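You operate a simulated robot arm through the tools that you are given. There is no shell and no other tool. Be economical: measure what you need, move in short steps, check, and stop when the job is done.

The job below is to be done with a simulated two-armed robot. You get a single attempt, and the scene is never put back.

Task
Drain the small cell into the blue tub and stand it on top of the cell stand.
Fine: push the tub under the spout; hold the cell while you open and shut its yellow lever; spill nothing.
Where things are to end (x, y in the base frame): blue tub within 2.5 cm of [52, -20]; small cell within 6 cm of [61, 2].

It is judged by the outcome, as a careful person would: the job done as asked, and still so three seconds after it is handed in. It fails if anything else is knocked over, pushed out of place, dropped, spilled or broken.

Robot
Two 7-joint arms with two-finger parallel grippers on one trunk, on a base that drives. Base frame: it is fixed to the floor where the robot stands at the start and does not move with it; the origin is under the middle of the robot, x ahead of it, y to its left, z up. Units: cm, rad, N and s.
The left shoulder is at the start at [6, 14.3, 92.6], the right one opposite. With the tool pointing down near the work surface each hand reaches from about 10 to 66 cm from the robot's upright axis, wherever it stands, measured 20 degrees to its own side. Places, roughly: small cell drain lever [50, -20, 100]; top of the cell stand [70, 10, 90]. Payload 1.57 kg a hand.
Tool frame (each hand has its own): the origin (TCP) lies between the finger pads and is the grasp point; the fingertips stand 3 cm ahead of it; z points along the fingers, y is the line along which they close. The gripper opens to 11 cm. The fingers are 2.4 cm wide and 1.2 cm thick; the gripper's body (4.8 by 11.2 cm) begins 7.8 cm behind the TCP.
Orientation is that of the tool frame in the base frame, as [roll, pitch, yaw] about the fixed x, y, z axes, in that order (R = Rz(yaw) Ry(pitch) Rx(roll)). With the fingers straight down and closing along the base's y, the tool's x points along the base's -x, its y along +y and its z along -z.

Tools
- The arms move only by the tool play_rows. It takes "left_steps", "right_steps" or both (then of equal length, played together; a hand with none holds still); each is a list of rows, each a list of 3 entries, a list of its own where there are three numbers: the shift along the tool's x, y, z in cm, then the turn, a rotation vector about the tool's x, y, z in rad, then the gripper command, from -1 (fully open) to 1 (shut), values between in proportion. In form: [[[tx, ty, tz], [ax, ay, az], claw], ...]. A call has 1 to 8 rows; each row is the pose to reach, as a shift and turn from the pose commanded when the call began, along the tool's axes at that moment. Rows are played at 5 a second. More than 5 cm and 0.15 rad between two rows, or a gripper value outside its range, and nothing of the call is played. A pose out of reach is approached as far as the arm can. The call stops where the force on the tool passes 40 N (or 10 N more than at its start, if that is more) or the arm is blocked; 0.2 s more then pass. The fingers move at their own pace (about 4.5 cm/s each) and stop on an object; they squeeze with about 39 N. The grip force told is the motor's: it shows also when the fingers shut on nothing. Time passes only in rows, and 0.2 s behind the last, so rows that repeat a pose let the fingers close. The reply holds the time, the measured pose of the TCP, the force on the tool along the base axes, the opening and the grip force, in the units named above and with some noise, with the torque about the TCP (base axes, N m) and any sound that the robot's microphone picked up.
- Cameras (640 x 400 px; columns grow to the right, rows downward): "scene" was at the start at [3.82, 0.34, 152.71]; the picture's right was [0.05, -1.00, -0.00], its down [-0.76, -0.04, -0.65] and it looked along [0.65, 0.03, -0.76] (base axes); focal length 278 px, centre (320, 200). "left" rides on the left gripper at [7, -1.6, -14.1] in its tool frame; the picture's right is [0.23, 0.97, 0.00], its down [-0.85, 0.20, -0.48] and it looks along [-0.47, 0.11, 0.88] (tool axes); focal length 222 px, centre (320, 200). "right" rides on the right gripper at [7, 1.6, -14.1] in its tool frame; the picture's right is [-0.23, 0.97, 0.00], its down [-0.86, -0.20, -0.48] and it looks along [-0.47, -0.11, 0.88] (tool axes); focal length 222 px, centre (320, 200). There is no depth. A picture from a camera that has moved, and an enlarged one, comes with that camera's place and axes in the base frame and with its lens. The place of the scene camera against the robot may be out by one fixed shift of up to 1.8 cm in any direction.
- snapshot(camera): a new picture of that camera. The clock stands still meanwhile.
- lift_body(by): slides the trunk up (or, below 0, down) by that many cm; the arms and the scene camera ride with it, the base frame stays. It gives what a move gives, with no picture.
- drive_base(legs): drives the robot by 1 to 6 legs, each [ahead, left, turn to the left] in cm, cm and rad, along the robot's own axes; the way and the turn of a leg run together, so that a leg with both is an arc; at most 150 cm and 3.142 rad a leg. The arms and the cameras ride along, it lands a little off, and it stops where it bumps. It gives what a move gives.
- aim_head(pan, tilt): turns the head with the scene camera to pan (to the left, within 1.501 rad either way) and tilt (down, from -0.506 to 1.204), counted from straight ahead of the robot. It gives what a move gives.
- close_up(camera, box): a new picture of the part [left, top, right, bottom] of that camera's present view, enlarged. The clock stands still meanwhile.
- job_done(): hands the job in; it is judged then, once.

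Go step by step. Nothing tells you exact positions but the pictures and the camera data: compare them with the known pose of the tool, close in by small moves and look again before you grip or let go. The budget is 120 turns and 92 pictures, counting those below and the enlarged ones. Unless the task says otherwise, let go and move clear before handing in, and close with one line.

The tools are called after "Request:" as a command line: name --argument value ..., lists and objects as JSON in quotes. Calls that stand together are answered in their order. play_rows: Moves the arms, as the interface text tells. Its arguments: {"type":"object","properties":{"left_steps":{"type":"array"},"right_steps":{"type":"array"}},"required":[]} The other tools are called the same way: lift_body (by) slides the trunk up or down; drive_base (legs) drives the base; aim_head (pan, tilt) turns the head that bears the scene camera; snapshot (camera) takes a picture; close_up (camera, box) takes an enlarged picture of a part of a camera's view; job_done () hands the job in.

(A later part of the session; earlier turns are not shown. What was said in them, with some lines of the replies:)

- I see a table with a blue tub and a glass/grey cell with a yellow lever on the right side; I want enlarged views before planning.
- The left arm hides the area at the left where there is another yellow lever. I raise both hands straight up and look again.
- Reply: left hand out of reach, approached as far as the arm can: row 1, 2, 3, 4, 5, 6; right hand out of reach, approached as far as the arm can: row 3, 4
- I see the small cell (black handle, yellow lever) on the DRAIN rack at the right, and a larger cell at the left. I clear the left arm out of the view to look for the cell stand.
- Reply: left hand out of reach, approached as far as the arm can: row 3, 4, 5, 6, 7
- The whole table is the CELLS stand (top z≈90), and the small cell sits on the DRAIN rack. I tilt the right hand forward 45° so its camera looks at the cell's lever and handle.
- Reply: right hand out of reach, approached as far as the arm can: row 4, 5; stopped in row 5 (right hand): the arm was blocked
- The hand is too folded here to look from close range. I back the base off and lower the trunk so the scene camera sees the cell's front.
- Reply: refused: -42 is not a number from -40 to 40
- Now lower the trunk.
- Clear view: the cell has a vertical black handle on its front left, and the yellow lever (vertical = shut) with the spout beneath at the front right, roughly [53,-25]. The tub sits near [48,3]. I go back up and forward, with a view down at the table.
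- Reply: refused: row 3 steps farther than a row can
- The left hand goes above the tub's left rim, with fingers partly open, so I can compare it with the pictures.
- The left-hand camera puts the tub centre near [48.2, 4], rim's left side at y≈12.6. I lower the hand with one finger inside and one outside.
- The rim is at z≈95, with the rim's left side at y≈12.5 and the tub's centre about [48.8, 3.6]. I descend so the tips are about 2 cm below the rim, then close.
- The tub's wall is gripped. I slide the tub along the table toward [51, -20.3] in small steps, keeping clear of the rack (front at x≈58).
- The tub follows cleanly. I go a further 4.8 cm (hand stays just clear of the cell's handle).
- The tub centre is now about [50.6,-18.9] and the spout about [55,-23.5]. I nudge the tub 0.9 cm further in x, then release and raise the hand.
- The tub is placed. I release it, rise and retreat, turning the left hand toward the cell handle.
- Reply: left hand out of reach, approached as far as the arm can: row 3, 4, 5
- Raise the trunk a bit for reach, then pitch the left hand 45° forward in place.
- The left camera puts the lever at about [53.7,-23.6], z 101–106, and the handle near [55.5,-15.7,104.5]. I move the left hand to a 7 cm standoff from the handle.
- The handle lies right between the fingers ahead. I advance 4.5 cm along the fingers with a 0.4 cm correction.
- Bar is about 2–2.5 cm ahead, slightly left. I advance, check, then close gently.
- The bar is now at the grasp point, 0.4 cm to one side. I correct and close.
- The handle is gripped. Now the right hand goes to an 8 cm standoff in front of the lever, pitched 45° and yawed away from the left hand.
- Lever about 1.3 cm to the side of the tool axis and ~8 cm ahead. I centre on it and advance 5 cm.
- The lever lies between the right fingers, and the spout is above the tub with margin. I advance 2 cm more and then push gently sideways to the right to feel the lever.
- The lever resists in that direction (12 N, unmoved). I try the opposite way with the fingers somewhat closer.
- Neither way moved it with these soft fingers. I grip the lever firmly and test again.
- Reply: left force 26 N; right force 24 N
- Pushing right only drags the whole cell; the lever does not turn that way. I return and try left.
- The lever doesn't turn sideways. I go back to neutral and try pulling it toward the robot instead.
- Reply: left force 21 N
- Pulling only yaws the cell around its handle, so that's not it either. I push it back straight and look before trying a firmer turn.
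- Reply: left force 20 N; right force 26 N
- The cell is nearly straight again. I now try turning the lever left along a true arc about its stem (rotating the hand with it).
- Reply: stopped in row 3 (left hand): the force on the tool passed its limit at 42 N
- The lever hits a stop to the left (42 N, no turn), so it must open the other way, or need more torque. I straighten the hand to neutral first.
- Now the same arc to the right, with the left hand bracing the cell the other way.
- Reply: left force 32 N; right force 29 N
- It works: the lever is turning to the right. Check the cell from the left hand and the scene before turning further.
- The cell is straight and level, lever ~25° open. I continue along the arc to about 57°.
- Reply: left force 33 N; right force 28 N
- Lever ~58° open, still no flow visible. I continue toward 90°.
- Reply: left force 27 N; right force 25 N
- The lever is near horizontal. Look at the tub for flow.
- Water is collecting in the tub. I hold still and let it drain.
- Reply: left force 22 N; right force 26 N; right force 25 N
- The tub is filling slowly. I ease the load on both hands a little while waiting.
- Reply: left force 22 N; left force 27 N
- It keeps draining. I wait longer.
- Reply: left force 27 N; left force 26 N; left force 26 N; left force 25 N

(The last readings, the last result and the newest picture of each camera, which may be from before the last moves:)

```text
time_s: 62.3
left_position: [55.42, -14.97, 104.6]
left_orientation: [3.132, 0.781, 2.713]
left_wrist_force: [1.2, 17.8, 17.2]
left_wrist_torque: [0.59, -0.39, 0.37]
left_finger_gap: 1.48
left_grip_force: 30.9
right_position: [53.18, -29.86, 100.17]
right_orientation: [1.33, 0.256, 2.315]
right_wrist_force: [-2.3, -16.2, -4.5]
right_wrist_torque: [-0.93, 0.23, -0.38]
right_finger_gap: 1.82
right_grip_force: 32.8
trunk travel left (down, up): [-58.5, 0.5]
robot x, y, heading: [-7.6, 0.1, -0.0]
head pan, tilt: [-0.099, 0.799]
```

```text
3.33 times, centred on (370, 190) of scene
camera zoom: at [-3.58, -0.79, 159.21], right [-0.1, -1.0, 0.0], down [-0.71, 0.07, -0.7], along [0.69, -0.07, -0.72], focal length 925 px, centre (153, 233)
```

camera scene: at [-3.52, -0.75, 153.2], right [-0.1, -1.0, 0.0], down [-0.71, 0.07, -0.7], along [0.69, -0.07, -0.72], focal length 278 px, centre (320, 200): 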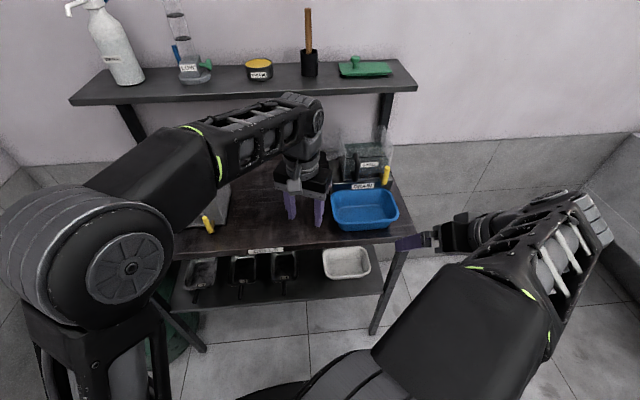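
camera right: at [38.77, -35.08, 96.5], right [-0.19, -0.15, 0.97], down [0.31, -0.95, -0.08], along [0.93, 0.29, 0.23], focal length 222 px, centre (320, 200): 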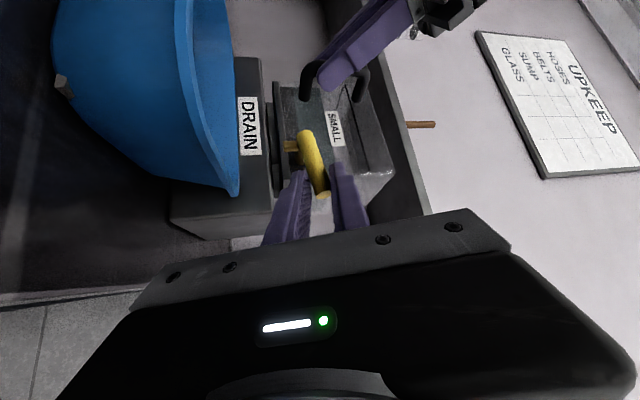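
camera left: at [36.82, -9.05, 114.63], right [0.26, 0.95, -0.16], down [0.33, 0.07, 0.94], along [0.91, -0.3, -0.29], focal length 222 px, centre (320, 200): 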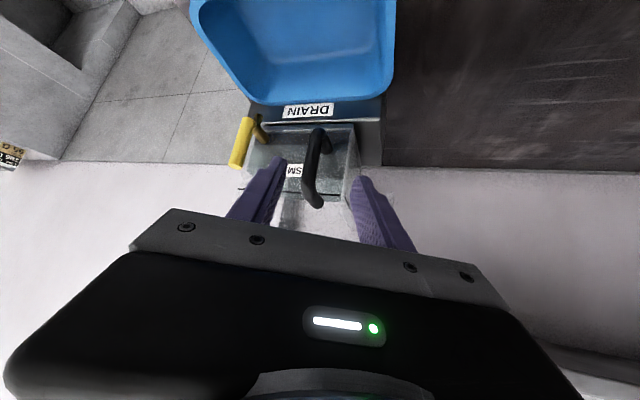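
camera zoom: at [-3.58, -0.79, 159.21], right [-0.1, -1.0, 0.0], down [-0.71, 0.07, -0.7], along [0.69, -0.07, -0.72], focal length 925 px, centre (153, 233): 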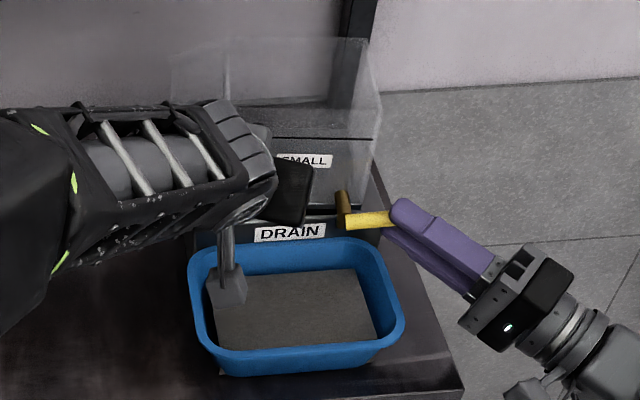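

The cell looks almost empty. I wait some more to get the last drops and check closely.

Request:
play_rows --right_steps '[[[0, 0, 0], [0, 0, 0], 1], [[0, 0, 0], [0, 0, 0], 1], [[0, 0, 0], [0, 0, 0], 1], [[0, 0, 0], [0, 0, 0], 1], [[0, 0, 0], [0, 0, 0], 1], [[0, 0, 0], [0, 0, 0], 1], [[0, 0, 0], [0, 0, 0], 1], [[0, 0, 0], [0, 0, 0], 1]]'

Request:
play_rows --right_steps '[[[0, 0, 0], [0, 0, 0], 1], [[0, 0, 0], [0, 0, 0], 1], [[0, 0, 0], [0, 0, 0], 1], [[0, 0, 0], [0, 0, 0], 1], [[0, 0, 0], [0, 0, 0], 1], [[0, 0, 0], [0, 0, 0], 1], [[0, 0, 0], [0, 0, 0], 1], [[0, 0, 0], [0, 0, 0], 1]]'

Request:
play_rows --right_steps '[[[0, 0, 0], [0, 0, 0], 1], [[0, 0, 0], [0, 0, 0], 1], [[0, 0, 0], [0, 0, 0], 1], [[0, 0, 0], [0, 0, 0], 1], [[0, 0, 0], [0, 0, 0], 1], [[0, 0, 0], [0, 0, 0], 1], [[0, 0, 0], [0, 0, 0], 1], [[0, 0, 0], [0, 0, 0], 1]]'

Request:
close_up --camera "scene" --box '[310, 120, 430, 220]'

Request:
close_up --camera "left" --box '[160, 60, 440, 240]'

```text
time_s: 64.1
left_position: [55.41, -15.0, 104.73]
left_orientation: [3.131, 0.78, 2.713]
left_wrist_force: [1.2, 16.1, 16.6]
left_wrist_torque: [0.58, -0.36, 0.37]
left_finger_gap: 1.48
left_grip_force: 31.2
right_position: [53.33, -29.93, 100.2]
right_orientation: [1.331, 0.256, 2.317]
right_wrist_force: [-1.7, -15.8, -4.3]
right_wrist_torque: [-0.95, 0.18, -0.44]
right_finger_gap: 1.83
right_grip_force: 32.3
trunk travel left (down, up): [-58.5, 0.5]
robot x, y, heading: [-7.81, -0.14, 0.007]
head pan, tilt: [-0.099, 0.799]
```

```text
time_s: 65.9
left_position: [55.46, -15.13, 104.61]
left_orientation: [3.131, 0.781, 2.71]
left_wrist_force: [1.9, 17.1, 14.5]
left_wrist_torque: [0.63, -0.38, 0.38]
left_finger_gap: 1.45
left_grip_force: 31.3
right_position: [53.23, -29.87, 100.28]
right_orientation: [1.332, 0.257, 2.317]
right_wrist_force: [-0.8, -15.0, -5.4]
right_wrist_torque: [-0.93, 0.21, -0.42]
right_finger_gap: 1.85
right_grip_force: 33.1
trunk travel left (down, up): [-58.5, 0.5]
robot x, y, heading: [-7.61, -0.08, 0.005]
head pan, tilt: [-0.099, 0.799]
```

```text
time_s: 67.7
left_position: [55.45, -15.1, 104.65]
left_orientation: [3.131, 0.782, 2.713]
left_wrist_force: [1.7, 16.1, 15.9]
left_wrist_torque: [0.61, -0.34, 0.37]
left_finger_gap: 1.48
left_grip_force: 31.1
right_position: [53.21, -29.89, 100.24]
right_orientation: [1.332, 0.256, 2.319]
right_wrist_force: [-1.6, -14.8, -3.8]
right_wrist_torque: [-0.91, 0.18, -0.39]
right_finger_gap: 1.87
right_grip_force: 33.0
trunk travel left (down, up): [-58.5, 0.5]
robot x, y, heading: [-7.69, 0.15, 0.005]
head pan, tilt: [-0.099, 0.799]
```

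```text
4.00 times, centred on (370, 170) of scene
camera zoom: at [-3.56, -0.79, 159.2], right [-0.1, -1.0, 0.0], down [-0.71, 0.07, -0.7], along [0.69, -0.07, -0.72], focal length 1110 px, centre (120, 320)
```

zoom: 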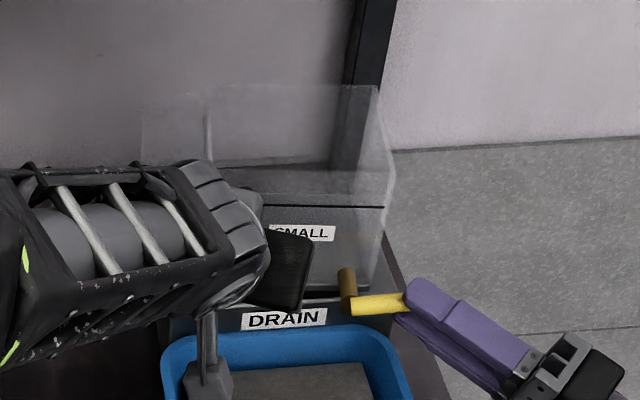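

```text
2.22 times, centred on (300, 150) of left
camera zoom: at [41.19, -10.55, 109.8], right [0.25, 0.96, -0.15], down [0.33, 0.07, 0.94], along [0.91, -0.29, -0.29], focal length 494 px, centre (364, 311)
```

zoom: 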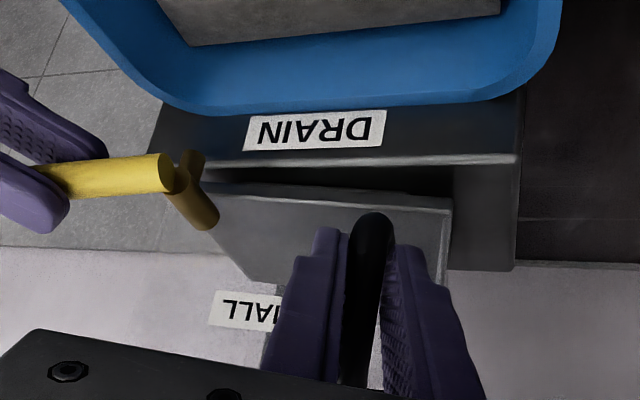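

The cell is empty. Now I shut the lever: reverse arc in small steps, with the left hand bracing the cell down against tipping.

Request:
play_rows --right_steps '[[[0, 0, 0], [0, 0, 0], 1], [[-0.13, 0.66, 0.2], [0.1, 0.051, -0.1], 1], [[-0.19, 1.3, 0.47], [0.199, 0.103, -0.199], 1]]' --left_steps '[[[0, 0, 0], [-0.05, 0.033, 0.05], 1], [[0, 0, 0], [-0.07, 0.045, 0.07], 1], [[0, 0, 0], [-0.07, 0.045, 0.07], 1]]'

Request:
close_up --camera "left" --box '[160, 60, 440, 240]'

```text
time_s: 68.5
left_position: [55.35, -15.24, 104.67]
left_orientation: [2.999, 0.732, 2.618]
left_wrist_force: [-3.8, 13.5, 18.3]
left_wrist_torque: [-1.12, -0.23, 0.06]
left_finger_gap: 1.69
left_grip_force: 31.8
right_position: [53.4, -29.75, 101.55]
right_orientation: [1.564, 0.467, 2.4]
right_wrist_force: [3.9, -14.3, -9.0]
right_wrist_torque: [-0.95, 0.07, -0.82]
right_finger_gap: 1.55
right_grip_force: 31.6
trunk travel left (down, up): [-58.5, 0.5]
robot x, y, heading: [-7.75, 0.19, 0.006]
head pan, tilt: [-0.099, 0.799]
```

```text
2.22 times, centred on (300, 150) of left
camera zoom: at [41.14, -11.22, 110.26], right [0.25, 0.97, -0.05], down [0.33, -0.04, 0.94], along [0.91, -0.26, -0.33], focal length 494 px, centre (364, 311)
```

zoom: 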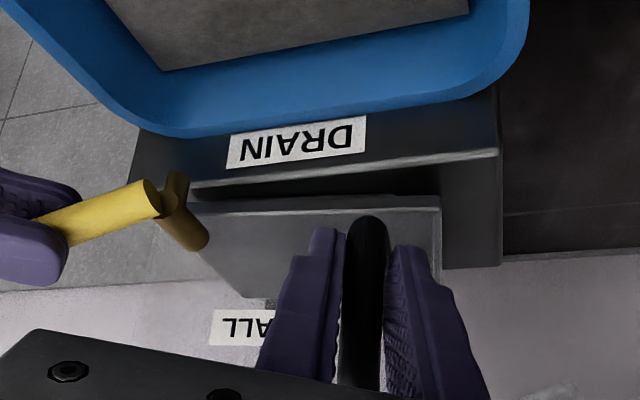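

The lever follows while the cell stays seated. I continue the closing arc.

Request:
play_rows --right_steps '[[[-0.13, 0.66, 0.2], [0.093, 0.048, -0.093], 1], [[-0.19, 1.3, 0.47], [0.186, 0.096, -0.186], 1], [[-0.17, 1.92, 0.8], [0.279, 0.144, -0.279], 1], [[-0.09, 2.5, 1.18], [0.372, 0.192, -0.372], 1]]'

Request:
close_up --camera "left" --box '[160, 60, 440, 240]'

```text
time_s: 69.5
left_position: [55.36, -15.08, 104.64]
left_orientation: [2.998, 0.731, 2.623]
left_wrist_force: [0.1, 12.1, 13.9]
left_wrist_torque: [-0.89, -0.15, 0.13]
left_finger_gap: 1.62
left_grip_force: 31.7
right_position: [53.09, -28.15, 104.06]
right_orientation: [2.146, 0.774, 2.752]
right_wrist_force: [-0.2, -15.0, 2.1]
right_wrist_torque: [-0.4, -0.54, -0.5]
right_finger_gap: 1.42
right_grip_force: 30.6
trunk travel left (down, up): [-58.5, 0.5]
robot x, y, heading: [-7.61, -0.0, 0.005]
head pan, tilt: [-0.099, 0.799]
```

```text
2.22 times, centred on (300, 150) of left
camera zoom: at [41.1, -11.16, 110.31], right [0.25, 0.97, -0.05], down [0.33, -0.04, 0.94], along [0.91, -0.25, -0.32], focal length 494 px, centre (364, 311)
```

zoom: 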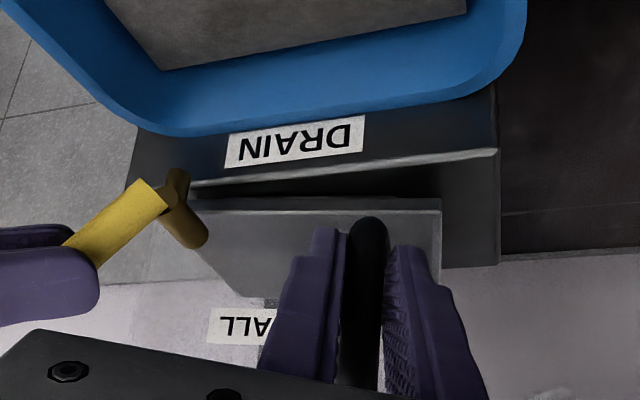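

Half closed. I finish the arc to upright.

Request:
play_rows --right_steps '[[[-0.13, 0.66, 0.2], [0.093, 0.048, -0.093], 1], [[-0.19, 1.3, 0.47], [0.186, 0.096, -0.186], 1], [[-0.17, 1.92, 0.8], [0.279, 0.144, -0.279], 1], [[-0.08, 2.5, 1.17], [0.372, 0.192, -0.372], 1], [[0.18, 3.2, 1.78], [0.465, 0.239, -0.465], 1], [[0.26, 3.42, 1.97], [0.465, 0.239, -0.465], 1]]'

Request:
close_up --camera "left" --box '[160, 60, 440, 240]'

Request:
close_up --camera "right" --box '[200, 70, 440, 220]'

```text
time_s: 70.9
left_position: [55.03, -15.26, 104.51]
left_orientation: [2.999, 0.729, 2.619]
left_wrist_force: [1.1, 1.2, -6.2]
left_wrist_torque: [-0.27, -0.48, -0.07]
left_finger_gap: 1.42
left_grip_force: 30.8
right_position: [53.19, -24.42, 105.26]
right_orientation: [-3.13, 0.786, -2.797]
right_wrist_force: [-8.1, -5.3, 26.0]
right_wrist_torque: [0.43, -0.29, 0.01]
right_finger_gap: 1.39
right_grip_force: 30.4
trunk travel left (down, up): [-58.5, 0.5]
robot x, y, heading: [-7.28, 0.24, 0.002]
head pan, tilt: [-0.099, 0.799]
```

```text
2.22 times, centred on (300, 150) of left
camera zoom: at [40.94, -11.16, 110.24], right [0.25, 0.97, -0.05], down [0.33, -0.04, 0.94], along [0.91, -0.25, -0.33], focal length 494 px, centre (364, 311)
```

zoom: 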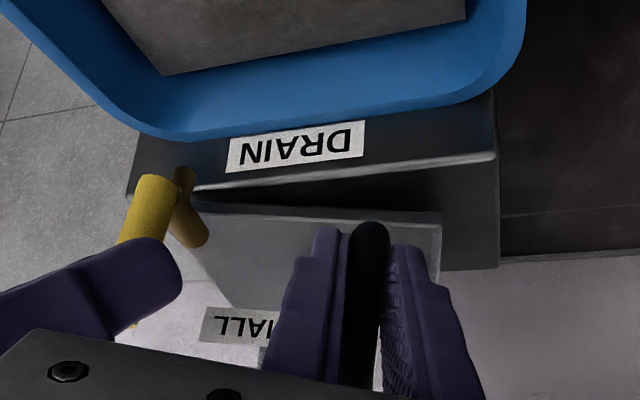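

```text
2.67 times, centred on (320, 145) of right
camera zoom: at [38.55, -27.84, 110.25], right [-0.17, 0.97, 0.15], down [0.31, -0.09, 0.94], along [0.93, 0.21, -0.29], focal length 592 px, centre (320, 347)
```

zoom: 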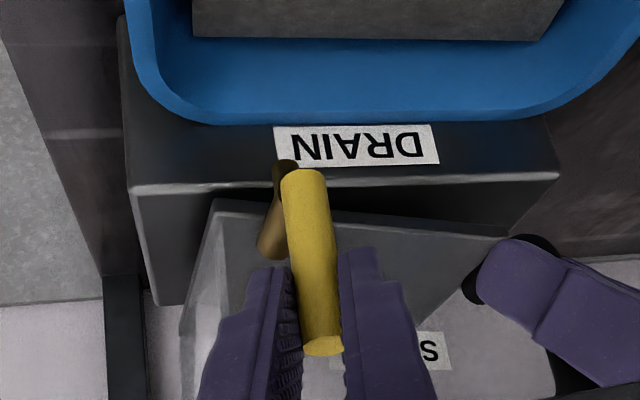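

The lever is upright and shut. I lift the empty cell with both hands (handle and lever) straight up ~2.8 cm.

Request:
play_rows --left_steps '[[[0, 0, 0], [0, 0, 0], 1], [[-0.47, 0.07, -0.52], [0, 0, 0], 1], [[-0.93, 0.15, -1.03], [0, 0, 0], 1], [[-1.4, 0.22, -1.55], [0, 0, 0], 1], [[-1.87, 0.3, -2.07], [0, 0, 0], 1]]' --right_steps '[[[-0.35, 0, -0.35], [0, 0, 0], 1], [[-0.85, 0, -0.85], [0, 0, 0], 1], [[-1.34, 0, -1.34], [0, 0, 0], 1], [[-1.84, 0, -1.84], [0, 0, 0], 1], [[-2.33, 0, -2.33], [0, 0, 0], 1]]'

Request:
close_up --camera "scene" --box '[300, 110, 440, 250]'

Request:
close_up --camera "left" --box '[160, 60, 440, 240]'

```text
time_s: 72.1
left_position: [55.41, -15.36, 107.51]
left_orientation: [3.004, 0.734, 2.622]
left_wrist_force: [-0.4, -2.5, 6.6]
left_wrist_torque: [-1.01, 0.78, -0.02]
left_finger_gap: 1.71
left_grip_force: 32.0
right_position: [53.41, -24.29, 108.08]
right_orientation: [-3.137, 0.781, -2.798]
right_wrist_force: [1.7, 1.7, -10.3]
right_wrist_torque: [0.3, -0.25, -0.08]
right_finger_gap: 1.39
right_grip_force: 31.0
trunk travel left (down, up): [-58.5, 0.5]
robot x, y, heading: [-7.89, 0.39, 0.007]
head pan, tilt: [-0.099, 0.799]
```

```text
2.86 times, centred on (370, 180) of scene
camera zoom: at [-3.48, -0.81, 159.2], right [-0.1, -1.0, 0.0], down [-0.71, 0.07, -0.7], along [0.69, -0.07, -0.72], focal length 793 px, centre (177, 257)
```

zoom: 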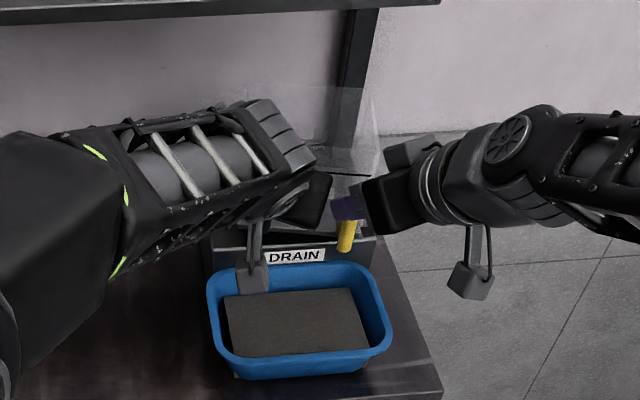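

```text
2.22 times, centred on (300, 150) of left
camera zoom: at [41.21, -11.28, 113.1], right [0.25, 0.97, -0.05], down [0.33, -0.03, 0.94], along [0.91, -0.26, -0.32], focal length 494 px, centre (364, 311)
```

zoom: 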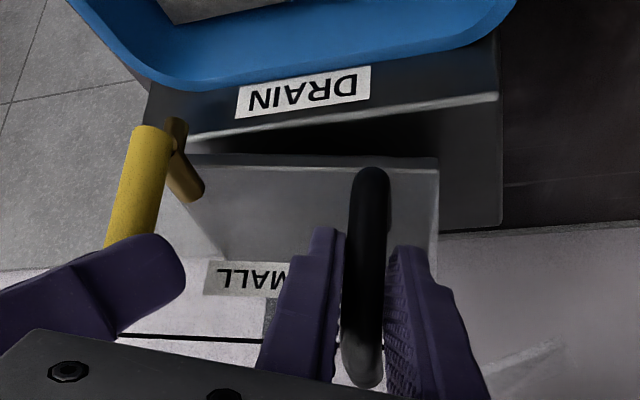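

Part of the bar's upper end is now visible, so the grip may have shifted. I check from the right hand and a wider left view.

Request:
snapshot --camera "right"

Request:
snapshot --camera "left"

```text
22 pictures are left
camera right: at [38.68, -27.79, 113.3], right [-0.17, 0.97, 0.16], down [0.32, -0.1, 0.94], along [0.93, 0.21, -0.3], focal length 222 px, centre (320, 200)
```

right: 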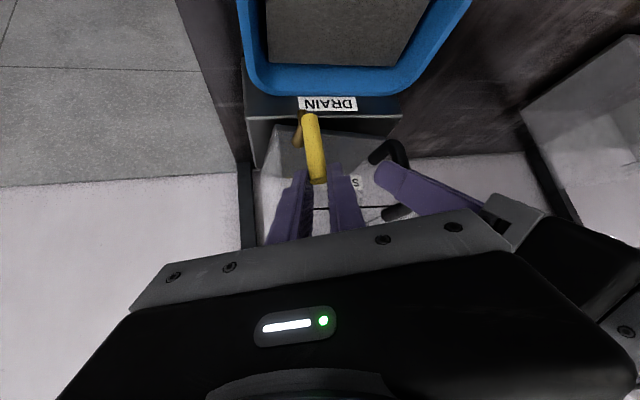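

```text
21 pictures are left
camera left: at [41.21, -11.28, 113.1], right [0.25, 0.97, -0.05], down [0.33, -0.03, 0.94], along [0.91, -0.26, -0.32], focal length 222 px, centre (320, 200)
```

left: 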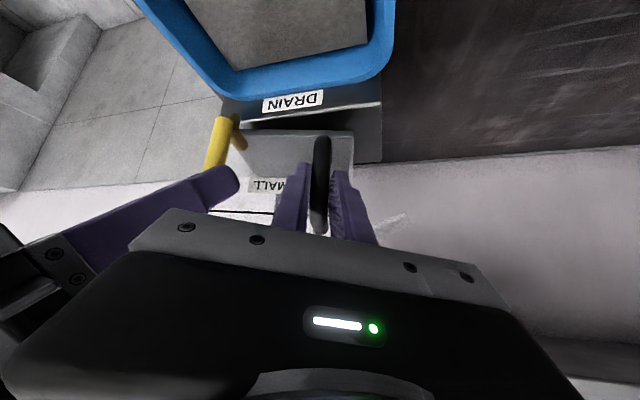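

I zoom in to judge how the cell sits relative to the rack.

Request:
close_up --camera "right" --box '[220, 80, 440, 220]'

```text
2.86 times, centred on (330, 150) of right
camera zoom: at [38.68, -27.79, 113.3], right [-0.17, 0.97, 0.16], down [0.32, -0.1, 0.94], along [0.93, 0.21, -0.3], focal length 635 px, centre (291, 343)
```

zoom: 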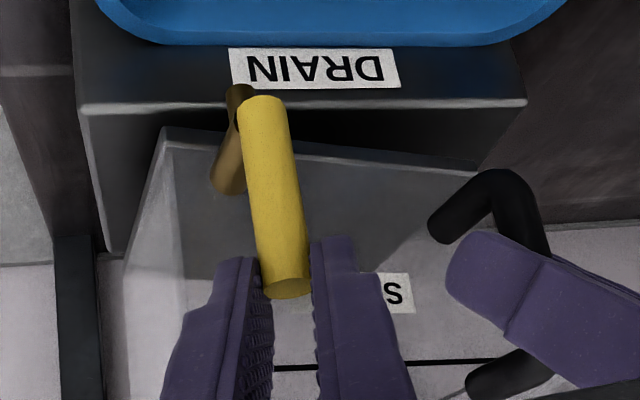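

The grips slipped: gripping the two upright bars resists the cell's weight poorly. I set the cell back down and plan a better lifting grip (right hand on the side wall near the centre of mass).

Request:
play_rows --left_steps '[[[0.47, -0.07, 0.52], [0, 0, 0], 1], [[0.93, -0.15, 1.03], [0.03, -0.02, -0.03], 1], [[1.4, -0.22, 1.55], [0.05, -0.033, -0.05], 1], [[1.8, -0.28, 2.0], [0.07, -0.045, -0.07], 1]]' --right_steps '[[[0.5, 0, 0.5], [0, 0, 0], 1], [[0.95, 0, 0.95], [0, 0, 0], 1], [[1.4, 0, 1.4], [0, 0, 0], 1], [[1.8, 0, 1.8], [0, 0, 0], 1]]'

Request:
close_up --camera "right" --box '[220, 80, 440, 220]'

```text
time_s: 73.1
left_position: [54.88, -15.23, 105.17]
left_orientation: [3.128, 0.786, 2.704]
left_wrist_force: [-8.2, -1.3, 22.6]
left_wrist_torque: [0.79, -1.0, -0.02]
left_finger_gap: 1.42
left_grip_force: 30.2
right_position: [52.97, -24.42, 106.56]
right_orientation: [-3.128, 0.795, -2.795]
right_wrist_force: [-6.3, -0.3, 23.0]
right_wrist_torque: [-0.07, -0.71, 0.0]
right_finger_gap: 1.48
right_grip_force: 30.1
trunk travel left (down, up): [-58.5, 0.5]
robot x, y, heading: [-7.57, -0.13, 0.003]
head pan, tilt: [-0.099, 0.799]
```

```text
2.86 times, centred on (330, 150) of right
camera zoom: at [38.31, -27.78, 111.43], right [-0.17, 0.97, 0.15], down [0.31, -0.09, 0.95], along [0.94, 0.21, -0.28], focal length 635 px, centre (291, 343)
```

zoom: 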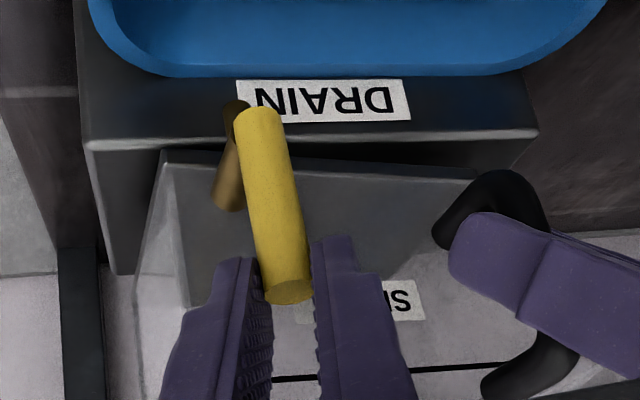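

Cell is seated again with both hands pressing down without slipping. I test the lift in small stages reading forces only.

Request:
play_rows --left_steps '[[[-0.35, 0, -0.35], [0, 0, 0], 1], [[-0.7, 0, -0.7], [0, 0, 0], 1], [[-0.7, 0, -0.7], [0, 0, 0], 1]]' --right_steps '[[[-0.35, 0, -0.35], [0, 0, 0], 1], [[-0.7, 0, -0.7], [0, 0, 0], 1], [[-0.7, 0, -0.7], [0, 0, 0], 1]]'

Request:
play_rows --left_steps '[[[-0.35, 0, -0.35], [0, 0, 0], 1], [[-0.7, 0, -0.7], [0, 0, 0], 1], [[-0.7, 0, -0.7], [0, 0, 0], 1]]' --right_steps '[[[-0.35, 0, -0.35], [0, 0, 0], 1], [[-0.7, 0, -0.7], [0, 0, 0], 1], [[-0.7, 0, -0.7], [0, 0, 0], 1]]'

Request:
play_rows --left_steps '[[[-0.35, 0, -0.35], [0, 0, 0], 1], [[-0.7, 0, -0.7], [0, 0, 0], 1], [[-0.7, 0, -0.7], [0, 0, 0], 1]]' --right_steps '[[[-0.35, 0, -0.35], [0, 0, 0], 1], [[-0.7, 0, -0.7], [0, 0, 0], 1], [[-0.7, 0, -0.7], [0, 0, 0], 1]]'

Request:
close_up --camera "right" --box '[220, 80, 440, 220]'

```text
time_s: 73.9
left_position: [55.39, -14.97, 105.25]
left_orientation: [3.131, 0.773, 2.713]
left_wrist_force: [0.2, -6.2, -7.9]
left_wrist_torque: [0.42, 0.89, -0.01]
left_finger_gap: 1.37
left_grip_force: 30.4
right_position: [53.37, -24.25, 106.6]
right_orientation: [-3.14, 0.781, -2.797]
right_wrist_force: [0.2, 5.8, 4.8]
right_wrist_torque: [0.34, -0.63, 0.05]
right_finger_gap: 1.43
right_grip_force: 30.6
trunk travel left (down, up): [-58.5, 0.5]
robot x, y, heading: [-7.2, -0.12, 0.001]
head pan, tilt: [-0.099, 0.799]
```

```text
time_s: 74.7
left_position: [55.48, -15.09, 106.5]
left_orientation: [3.131, 0.776, 2.713]
left_wrist_force: [0.5, -3.7, -15.1]
left_wrist_torque: [0.99, 0.48, 0.13]
left_finger_gap: 1.39
left_grip_force: 30.1
right_position: [53.49, -24.33, 107.81]
right_orientation: [-3.137, 0.783, -2.8]
right_wrist_force: [-1.0, 3.7, 10.5]
right_wrist_torque: [0.3, -0.32, 0.11]
right_finger_gap: 1.39
right_grip_force: 30.7
trunk travel left (down, up): [-58.5, 0.5]
robot x, y, heading: [-7.48, 0.05, 0.0]
head pan, tilt: [-0.099, 0.799]
```

```text
time_s: 75.5
left_position: [55.48, -15.23, 107.51]
left_orientation: [3.132, 0.777, 2.711]
left_wrist_force: [0.1, -0.5, -14.9]
left_wrist_torque: [1.11, 0.28, 0.06]
left_finger_gap: 1.4
left_grip_force: 30.8
right_position: [53.44, -24.37, 108.88]
right_orientation: [-3.136, 0.784, -2.8]
right_wrist_force: [-0.1, 1.1, 11.2]
right_wrist_torque: [0.11, -0.2, -0.03]
right_finger_gap: 1.38
right_grip_force: 30.3
trunk travel left (down, up): [-58.5, 0.5]
robot x, y, heading: [-7.83, 0.24, 0.005]
head pan, tilt: [-0.099, 0.799]
```

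```text
2.86 times, centred on (330, 150) of right
camera zoom: at [38.79, -27.87, 113.87], right [-0.17, 0.97, 0.16], down [0.32, -0.1, 0.94], along [0.93, 0.21, -0.29], focal length 635 px, centre (291, 343)
```

zoom: 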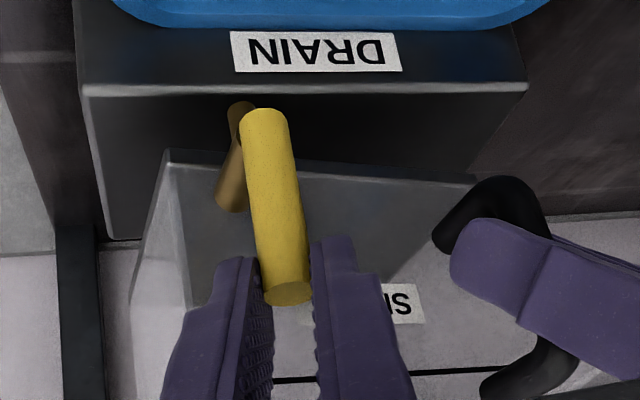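

The cell is airborne now (about 4 N in total, no slipping). I carry it left with both hands moving together, 16 cm first.

Request:
play_rows --left_steps '[[[0.73, 1.73, -0.72], [0, 0, 0], 1], [[1.45, 3.46, -1.44], [0, 0, 0], 1], [[2.18, 5.19, -2.16], [0, 0, 0], 1], [[2.9, 6.92, -2.88], [0, 0, 0], 1], [[3.63, 8.65, -3.6], [0, 0, 0], 1], [[4.35, 10.38, -4.32], [0, 0, 0], 1], [[5.08, 12.11, -5.04], [0, 0, 0], 1], [[5.8, 13.84, -5.76], [0, 0, 0], 1]]' --right_steps '[[[-0.34, 1.95, 0.34], [0, 0, 0], 1], [[-0.68, 3.9, 0.68], [0, 0, 0], 1], [[-1.02, 5.85, 1.02], [0, 0, 0], 1], [[-1.36, 7.8, 1.36], [0, 0, 0], 1], [[-1.71, 9.76, 1.71], [0, 0, 0], 1], [[-2.05, 11.7, 2.05], [0, 0, 0], 1], [[-2.39, 13.66, 2.39], [0, 0, 0], 1], [[-2.73, 15.6, 2.73], [0, 0, 0], 1]]'

Request:
snapshot --camera "scene"

Request:
close_up --camera "right" --box '[160, 20, 480, 220]'

```text
time_s: 77.3
left_position: [53.69, 0.91, 107.68]
left_orientation: [3.133, 0.779, 2.712]
left_wrist_force: [2.0, -2.7, -17.6]
left_wrist_torque: [1.21, 0.07, 0.11]
left_finger_gap: 1.44
left_grip_force: 30.6
right_position: [51.79, -8.14, 108.72]
right_orientation: [-3.138, 0.782, -2.796]
right_wrist_force: [-1.8, 3.6, 13.7]
right_wrist_torque: [0.27, 0.04, 0.1]
right_finger_gap: 1.43
right_grip_force: 30.6
trunk travel left (down, up): [-58.5, 0.5]
robot x, y, heading: [-7.76, -0.17, 0.003]
head pan, tilt: [-0.099, 0.799]
```

```text
17 pictures are left
camera scene: at [-3.45, -0.69, 159.2], right [-0.1, -1.0, 0.0], down [-0.71, 0.07, -0.7], along [0.69, -0.07, -0.72], focal length 278 px, centre (320, 200)
```

scene: 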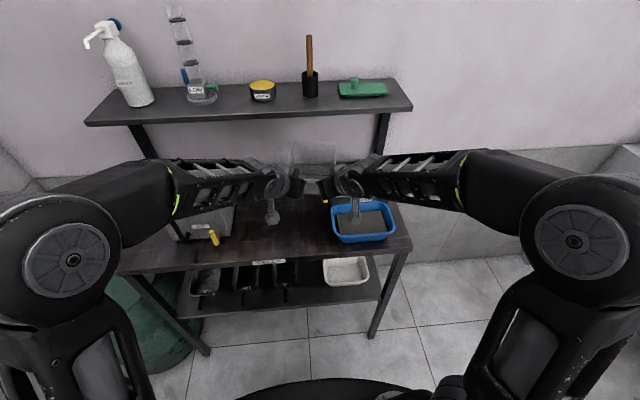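

```text
2.00 times, centred on (320, 120) of right
camera zoom: at [37.22, -11.71, 113.79], right [-0.17, 0.97, 0.16], down [0.32, -0.1, 0.94], along [0.93, 0.21, -0.29], focal length 444 px, centre (320, 360)
```

zoom: 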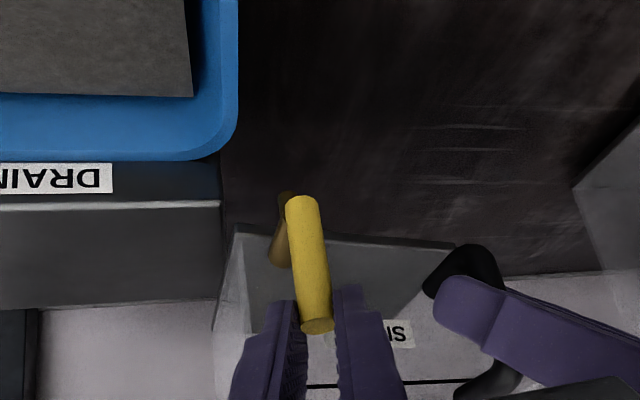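

Good carry. I move 5 cm more to the left, then begin lowering.

Request:
play_rows --left_steps '[[[0.73, 1.73, -0.72], [0, 0, 0], 1], [[1.45, 3.46, -1.44], [0, 0, 0], 1], [[1.8, 4.33, -1.8], [0, 0, 0], 1], [[3.2, 4.33, -0.4], [0, 0, 0], 1], [[4.6, 4.33, 1.0], [0, 0, 0], 1]]' --right_steps '[[[-0.34, 1.95, 0.34], [0, 0, 0], 1], [[-0.68, 3.9, 0.68], [0, 0, 0], 1], [[-0.85, 4.88, 0.85], [0, 0, 0], 1], [[0.55, 4.88, 2.25], [0, 0, 0], 1], [[1.95, 4.88, 3.65], [0, 0, 0], 1]]'

Request:
snapshot --camera "right"

Request:
close_up --camera "scene" --box '[170, 120, 450, 280]'

```text
time_s: 78.5
left_position: [53.22, 5.93, 103.88]
left_orientation: [3.134, 0.779, 2.712]
left_wrist_force: [0.5, -3.2, -16.6]
left_wrist_torque: [1.07, -0.06, 0.05]
left_finger_gap: 1.44
left_grip_force: 30.7
right_position: [51.32, -3.15, 104.67]
right_orientation: [-3.135, 0.783, -2.796]
right_wrist_force: [0.1, 2.5, 11.7]
right_wrist_torque: [0.35, 0.2, 0.07]
right_finger_gap: 1.43
right_grip_force: 30.1
trunk travel left (down, up): [-58.5, 0.5]
robot x, y, heading: [-7.42, 0.09, 0.001]
head pan, tilt: [-0.099, 0.799]
```

```text
15 pictures are left
camera right: at [36.74, -6.77, 109.8], right [-0.17, 0.97, 0.16], down [0.32, -0.1, 0.94], along [0.93, 0.21, -0.29], focal length 222 px, centre (320, 200)
```

right: 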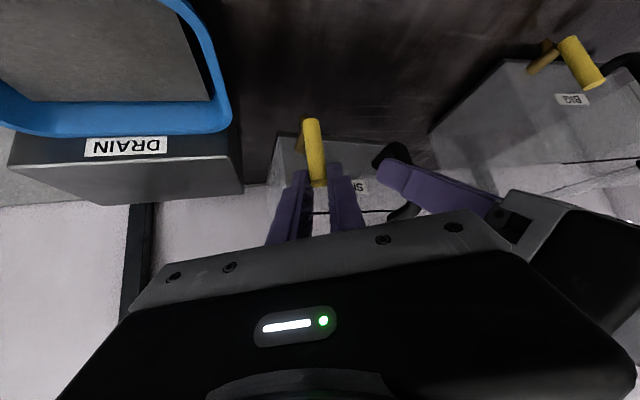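

```text
2.29 times, centred on (310, 200) of scene
camera zoom: at [-3.41, -0.77, 159.2], right [-0.1, -1.0, 0.0], down [-0.71, 0.07, -0.7], along [0.69, -0.07, -0.72], focal length 634 px, centre (343, 200)
```

zoom: 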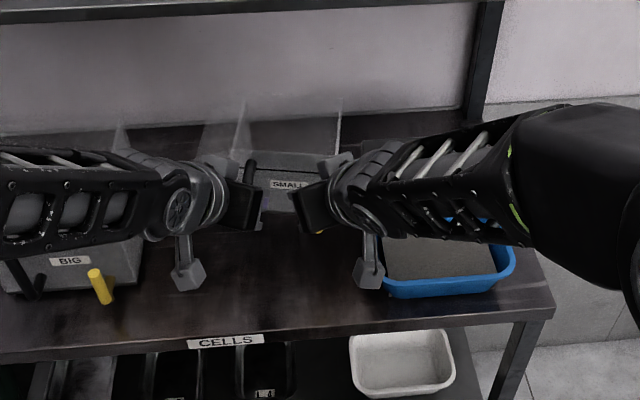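

Cell is over open table, with nothing under it. I keep lowering, with the last bit slow until contact.

Request:
play_rows --left_steps '[[[0.85, 0, 0.85], [0, 0, 0], 1], [[1.7, 0, 1.7], [0, 0, 0], 1], [[2.5, 0, 2.5], [0, 0, 0], 1], [[3.2, 0, 3.2], [0, 0, 0], 1], [[3.6, 0, 3.6], [0, 0, 0], 1]]' --right_steps '[[[0.85, 0, 0.85], [0, 0, 0], 1], [[1.7, 0, 1.7], [0, 0, 0], 1], [[2.5, 0, 2.5], [0, 0, 0], 1], [[3.2, 0, 3.2], [0, 0, 0], 1], [[3.6, 0, 3.6], [0, 0, 0], 1]]'

Request:
close_up --camera "right" --box '[220, 60, 460, 220]'

```text
time_s: 79.7
left_position: [53.05, 5.93, 98.58]
left_orientation: [3.133, 0.779, 2.713]
left_wrist_force: [-0.3, -3.5, -17.7]
left_wrist_torque: [1.18, 0.03, 0.1]
left_finger_gap: 1.44
left_grip_force: 30.8
right_position: [51.38, -3.28, 99.54]
right_orientation: [-3.137, 0.782, -2.799]
right_wrist_force: [-1.0, 3.0, 14.4]
right_wrist_torque: [0.33, 0.03, 0.04]
right_finger_gap: 1.4
right_grip_force: 30.1
trunk travel left (down, up): [-58.5, 0.5]
robot x, y, heading: [-7.76, 0.3, 0.002]
head pan, tilt: [-0.099, 0.799]
```

```text
2.50 times, centred on (340, 140) of right
camera zoom: at [36.74, -6.79, 104.66], right [-0.17, 0.97, 0.16], down [0.32, -0.1, 0.94], along [0.93, 0.21, -0.29], focal length 555 px, centre (270, 350)
```

zoom: 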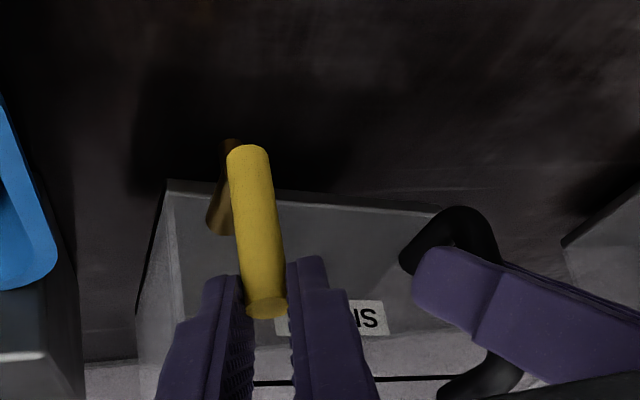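

About 1 cm left. I lower in small increments to contact.

Request:
play_rows --left_steps '[[[0.2, 0, 0.2], [0, 0, 0], 1], [[0.4, 0, 0.4], [0, 0, 0], 1], [[0.6, 0, 0.6], [0, 0, 0], 1], [[0.6, 0, 0.6], [0, 0, 0], 1]]' --right_steps '[[[0.2, 0, 0.2], [0, 0, 0], 1], [[0.4, 0, 0.4], [0, 0, 0], 1], [[0.6, 0, 0.6], [0, 0, 0], 1], [[0.6, 0, 0.6], [0, 0, 0], 1]]'

```text
time_s: 80.7
left_position: [53.13, 5.81, 97.82]
left_orientation: [3.132, 0.781, 2.712]
left_wrist_force: [0.8, -3.7, -17.3]
left_wrist_torque: [1.05, -0.11, 0.09]
left_finger_gap: 1.48
left_grip_force: 30.7
right_position: [51.39, -3.28, 98.64]
right_orientation: [-3.137, 0.784, -2.797]
right_wrist_force: [-2.0, 4.5, 13.2]
right_wrist_torque: [0.38, 0.21, 0.1]
right_finger_gap: 1.4
right_grip_force: 30.2
trunk travel left (down, up): [-58.5, 0.5]
robot x, y, heading: [-7.71, 0.19, 0.004]
head pan, tilt: [-0.099, 0.799]
```

Still hanging freely. Continue lowering.

Request:
play_rows --left_steps '[[[0.2, 0, 0.2], [0, 0, 0], 1], [[0.4, 0, 0.4], [0, 0, 0], 1], [[0.6, 0, 0.6], [0, 0, 0], 1], [[0.6, 0, 0.6], [0, 0, 0], 1]]' --right_steps '[[[0.2, 0, 0.2], [0, 0, 0], 1], [[0.4, 0, 0.4], [0, 0, 0], 1], [[0.6, 0, 0.6], [0, 0, 0], 1], [[0.6, 0, 0.6], [0, 0, 0], 1]]'

Request:
close_up --camera "right" --box '[220, 60, 460, 220]'

```text
time_s: 81.7
left_position: [53.22, 5.97, 96.88]
left_orientation: [3.133, 0.778, 2.712]
left_wrist_force: [1.8, -3.8, -17.3]
left_wrist_torque: [1.1, -0.11, 0.08]
left_finger_gap: 1.41
left_grip_force: 30.5
right_position: [51.25, -3.21, 97.81]
right_orientation: [-3.137, 0.783, -2.798]
right_wrist_force: [-1.1, 4.4, 14.0]
right_wrist_torque: [0.38, 0.21, 0.11]
right_finger_gap: 1.44
right_grip_force: 30.4
trunk travel left (down, up): [-58.5, 0.5]
robot x, y, heading: [-7.29, -0.35, 0.001]
head pan, tilt: [-0.099, 0.799]
```

```text
2.50 times, centred on (340, 140) of right
camera zoom: at [36.71, -6.85, 102.98], right [-0.17, 0.97, 0.16], down [0.32, -0.1, 0.94], along [0.93, 0.21, -0.29], focal length 555 px, centre (270, 350)
```

zoom: 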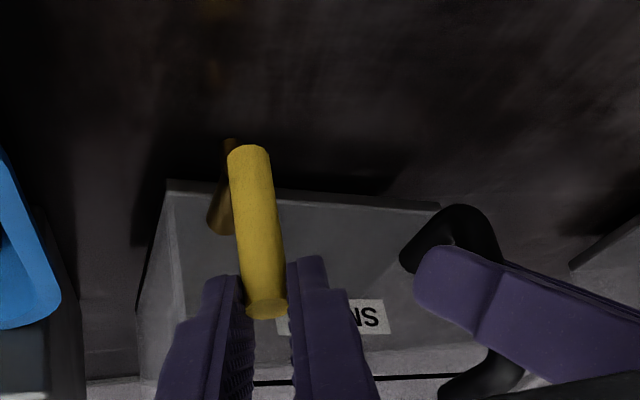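

Forces are unchanged, so it is still off the table. I lower further in small steps.

Request:
play_rows --left_steps '[[[0.25, 0, 0.25], [0, 0, 0], 1], [[0.5, 0, 0.5], [0, 0, 0], 1], [[0.5, 0, 0.5], [0, 0, 0], 1]]' --right_steps '[[[0.25, 0, 0.25], [0, 0, 0], 1], [[0.5, 0, 0.5], [0, 0, 0], 1], [[0.5, 0, 0.5], [0, 0, 0], 1]]'

Request:
play_rows --left_steps '[[[0.2, 0, 0.2], [0, 0, 0], 1], [[0.4, 0, 0.4], [0, 0, 0], 1], [[0.4, 0, 0.4], [0, 0, 0], 1]]' --right_steps '[[[0.2, 0, 0.2], [0, 0, 0], 1], [[0.4, 0, 0.4], [0, 0, 0], 1], [[0.4, 0, 0.4], [0, 0, 0], 1]]'

```text
time_s: 82.5
left_position: [53.11, 6.01, 96.48]
left_orientation: [3.131, 0.786, 2.712]
left_wrist_force: [-1.0, 3.4, -5.5]
left_wrist_torque: [0.56, -1.27, 0.01]
left_finger_gap: 1.41
left_grip_force: 31.0
right_position: [51.37, -3.3, 97.46]
right_orientation: [-3.136, 0.791, -2.798]
right_wrist_force: [1.8, 0.1, 27.7]
right_wrist_torque: [0.19, -0.12, -0.01]
right_finger_gap: 1.4
right_grip_force: 30.5
trunk travel left (down, up): [-58.5, 0.5]
robot x, y, heading: [-7.85, 0.28, 0.004]
head pan, tilt: [-0.099, 0.799]
```

```text
time_s: 83.3
left_position: [52.9, 6.14, 96.01]
left_orientation: [3.131, 0.786, 2.712]
left_wrist_force: [-8.9, 12.1, 19.4]
left_wrist_torque: [0.83, -0.92, 0.07]
left_finger_gap: 1.41
left_grip_force: 30.5
right_position: [50.94, -3.12, 96.97]
right_orientation: [-3.132, 0.79, -2.795]
right_wrist_force: [1.2, 0.6, 19.8]
right_wrist_torque: [0.03, -0.96, -0.05]
right_finger_gap: 1.43
right_grip_force: 30.8
trunk travel left (down, up): [-58.5, 0.5]
robot x, y, heading: [-7.98, 0.01, 0.004]
head pan, tilt: [-0.099, 0.799]
```

The cell is seated on the table (both hands press down). I relieve the pressure and release the lever first, backing the right hand out.

Request:
play_rows --left_steps '[[[-0.3, 0, -0.3], [0, 0, 0], 1], [[-0.35, 0, -0.35], [0, 0, 0], 1], [[-0.35, 0, -0.35], [0, 0, 0], 1], [[-0.35, 0, -0.35], [0, 0, 0], 1], [[-0.35, 0, -0.35], [0, 0, 0], 1], [[-0.35, 0, -0.35], [0, 0, 0], 1], [[-0.35, 0, -0.35], [0, 0, 0], 1]]' --right_steps '[[[-0.3, 0, -0.3], [0, 0, 0], 0.7], [[-0.3, 0, -0.3], [0, 0, 0], 0.3], [[-0.3, 0, -0.3], [0, 0, 0], 0.2], [[-0.3, 0, -2.3], [0, 0, 0], 0.2], [[-0.3, 0, -4.8], [0, 0, 0], 0.2], [[-0.3, 0, -7.5], [0, 0, 0], 0.2], [[-0.3, 0, -9], [0, 0, 0], 0.2]]'

Request:
snapshot --camera "right"

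```text
time_s: 84.9
left_position: [53.16, 5.92, 96.13]
left_orientation: [3.133, 0.779, 2.712]
left_wrist_force: [-0.5, -0.5, -4.7]
left_wrist_torque: [0.24, 0.35, 0.0]
left_finger_gap: 1.38
left_grip_force: 29.9
right_position: [45.49, -5.38, 103.18]
right_orientation: [-3.136, 0.781, -2.8]
right_wrist_force: [-0.5, 1.3, 0.5]
right_wrist_torque: [-0.02, 0.0, 0.01]
right_finger_gap: 4.4
right_grip_force: 0.1
trunk travel left (down, up): [-58.5, 0.5]
robot x, y, heading: [-7.87, -0.09, -0.0]
head pan, tilt: [-0.099, 0.799]
```

```text
11 pictures are left
camera right: at [30.84, -8.86, 108.26], right [-0.17, 0.97, 0.16], down [0.32, -0.1, 0.94], along [0.93, 0.21, -0.29], focal length 222 px, centre (320, 200)
```

right: 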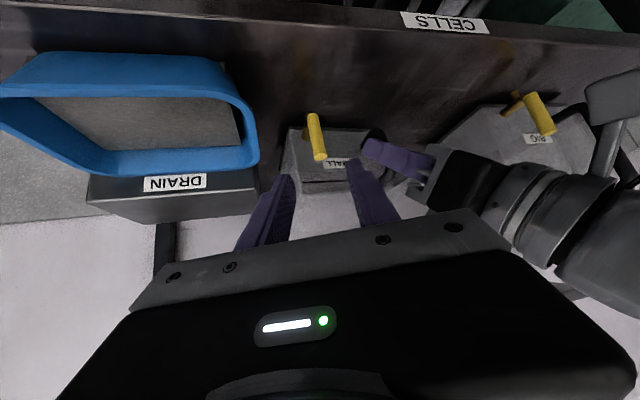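

The right hand is clear and the lever is upright. Now lower the left a touch, release, and back out.

Request:
play_rows --left_steps '[[[0.15, 0, 0.15], [0, 0, 0], 1], [[0.15, 0, 0.15], [0, 0, 0], 0.7], [[0.15, 0, 0.15], [0, 0, 0], 0.2], [[0.15, 0, 0.15], [0, 0, 0], 0.1], [[0.15, 0, -2], [0, 0, 0], 0.1], [[0.15, 0, -4.5], [0, 0, 0], 0.1], [[0.15, 0, -7], [0, 0, 0], 0.1], [[0.15, 0, -9], [0, 0, 0], 0.1]]'

Request:
snapshot --camera "left"

Request:
snapshot --camera "right"

```text
time_s: 86.7
left_position: [47.31, 8.52, 102.52]
left_orientation: [3.133, 0.779, 2.712]
left_wrist_force: [0.5, -0.7, 1.2]
left_wrist_torque: [-0.03, -0.01, -0.01]
left_finger_gap: 4.95
left_grip_force: 0.1
right_position: [45.37, -5.36, 103.14]
right_orientation: [-3.135, 0.783, -2.798]
right_wrist_force: [-0.7, 0.1, -0.2]
right_wrist_torque: [0.04, 0.02, -0.02]
right_finger_gap: 4.37
right_grip_force: 0.1
trunk travel left (down, up): [-58.5, 0.5]
robot x, y, heading: [-7.84, 0.18, 0.006]
head pan, tilt: [-0.099, 0.799]
```

```text
10 pictures are left
camera left: at [33.03, 13.05, 107.74], right [0.25, 0.95, -0.15], down [0.33, 0.07, 0.94], along [0.91, -0.29, -0.3], focal length 222 px, centre (320, 200)
```

left: 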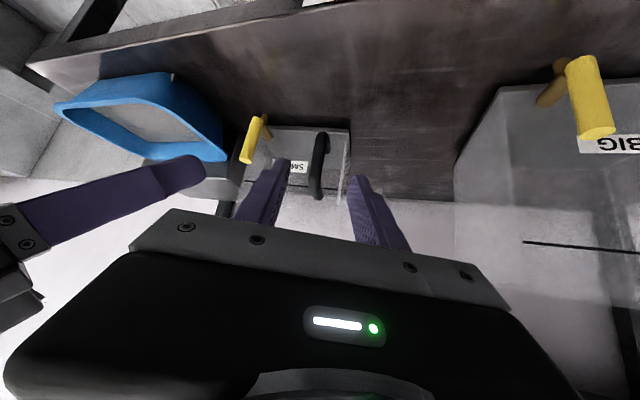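

```text
9 pictures are left
camera right: at [30.83, -8.87, 108.28], right [-0.17, 0.97, 0.16], down [0.32, -0.1, 0.94], along [0.93, 0.21, -0.29], focal length 222 px, centre (320, 200)
```

right: 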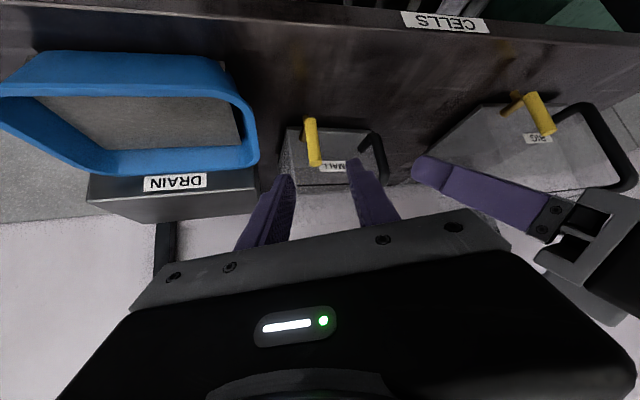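

The cell stands on its own on the table. I back the base away so both hands come clear and check the final scene.

Request:
drive_base --legs '[[-22, 0, 0]]'

Request:
aim_head --pan 0 --tilt 0.65

Request:
close_up --camera "scene" --box '[180, 120, 460, 300]'

```text
time_s: 88.4
left_position: [25.03, 8.48, 102.61]
left_orientation: [3.132, 0.781, 2.713]
left_wrist_force: [-1.2, 0.2, 0.7]
left_wrist_torque: [0.02, 0.0, 0.03]
left_finger_gap: 4.92
left_grip_force: 0.1
right_position: [23.21, -5.5, 103.21]
right_orientation: [-3.137, 0.783, -2.796]
right_wrist_force: [-0.2, -0.8, 0.5]
right_wrist_torque: [0.03, -0.02, -0.01]
right_finger_gap: 4.39
right_grip_force: 0.1
trunk travel left (down, up): [-58.5, 0.5]
robot x, y, heading: [-29.78, -0.23, 0.005]
head pan, tilt: [-0.099, 0.799]
```

```text
time_s: 89.1
left_position: [25.12, 8.58, 102.52]
left_orientation: [3.135, 0.781, 2.713]
left_wrist_force: [-0.4, -0.6, -0.6]
left_wrist_torque: [0.0, 0.01, -0.02]
left_finger_gap: 4.95
left_grip_force: 0.0
right_position: [23.44, -5.35, 103.12]
right_orientation: [-3.138, 0.784, -2.797]
right_wrist_force: [1.0, -0.6, 0.1]
right_wrist_torque: [-0.01, -0.01, 0.01]
right_finger_gap: 4.4
right_grip_force: 0.0
trunk travel left (down, up): [-58.5, 0.5]
robot x, y, heading: [-29.49, -0.1, 0.001]
head pan, tilt: [0.0, 0.649]
```

```text
2.22 times, centred on (320, 210) of scene
camera zoom: at [-24.95, -0.1, 160.45], right [0.0, -1.0, 0.0], down [-0.61, 0.0, -0.8], along [0.8, 0.0, -0.61], focal length 617 px, centre (320, 178)
```

zoom: 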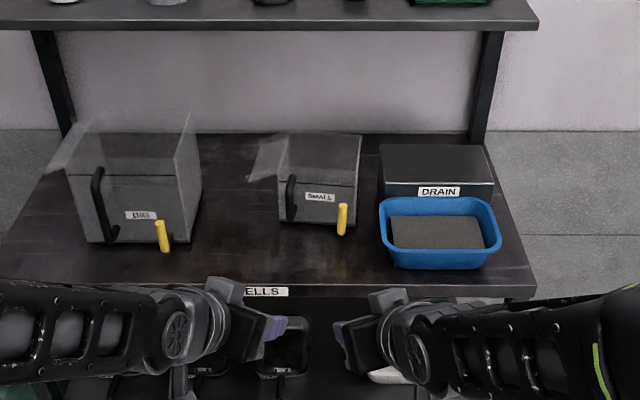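

The cell is at about [61,1] and the tub at about [51,-19.2]. One last enlarged check for upright lever and spills.

Request:
close_up --camera "scene" --box '[280, 160, 410, 250]'

```text
4.44 times, centred on (345, 205) of scene
camera zoom: at [-24.95, -0.1, 160.45], right [0.0, -1.0, 0.0], down [-0.61, 0.0, -0.8], along [0.8, 0.0, -0.61], focal length 1233 px, centre (209, 178)
```

zoom: 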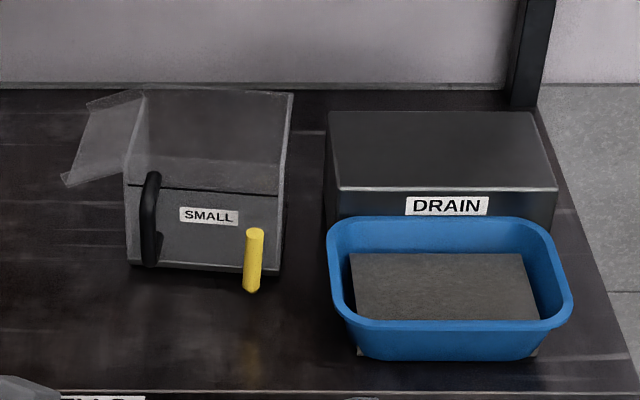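

The cell is empty, shut and upright on the stand. The tub holds the water, nothing looks spilled, and both hands are clear.

Request:
job_done

```text
The job is handed in.
```

I drained the small cell into the blue tub, shut its lever, and stood it on the cell stand at about [61, 1]. The tub is at about [51, -19]. Both positions are my estimates from the camera views and fall within your limits. The last pictures show nothing spilled or knocked over.
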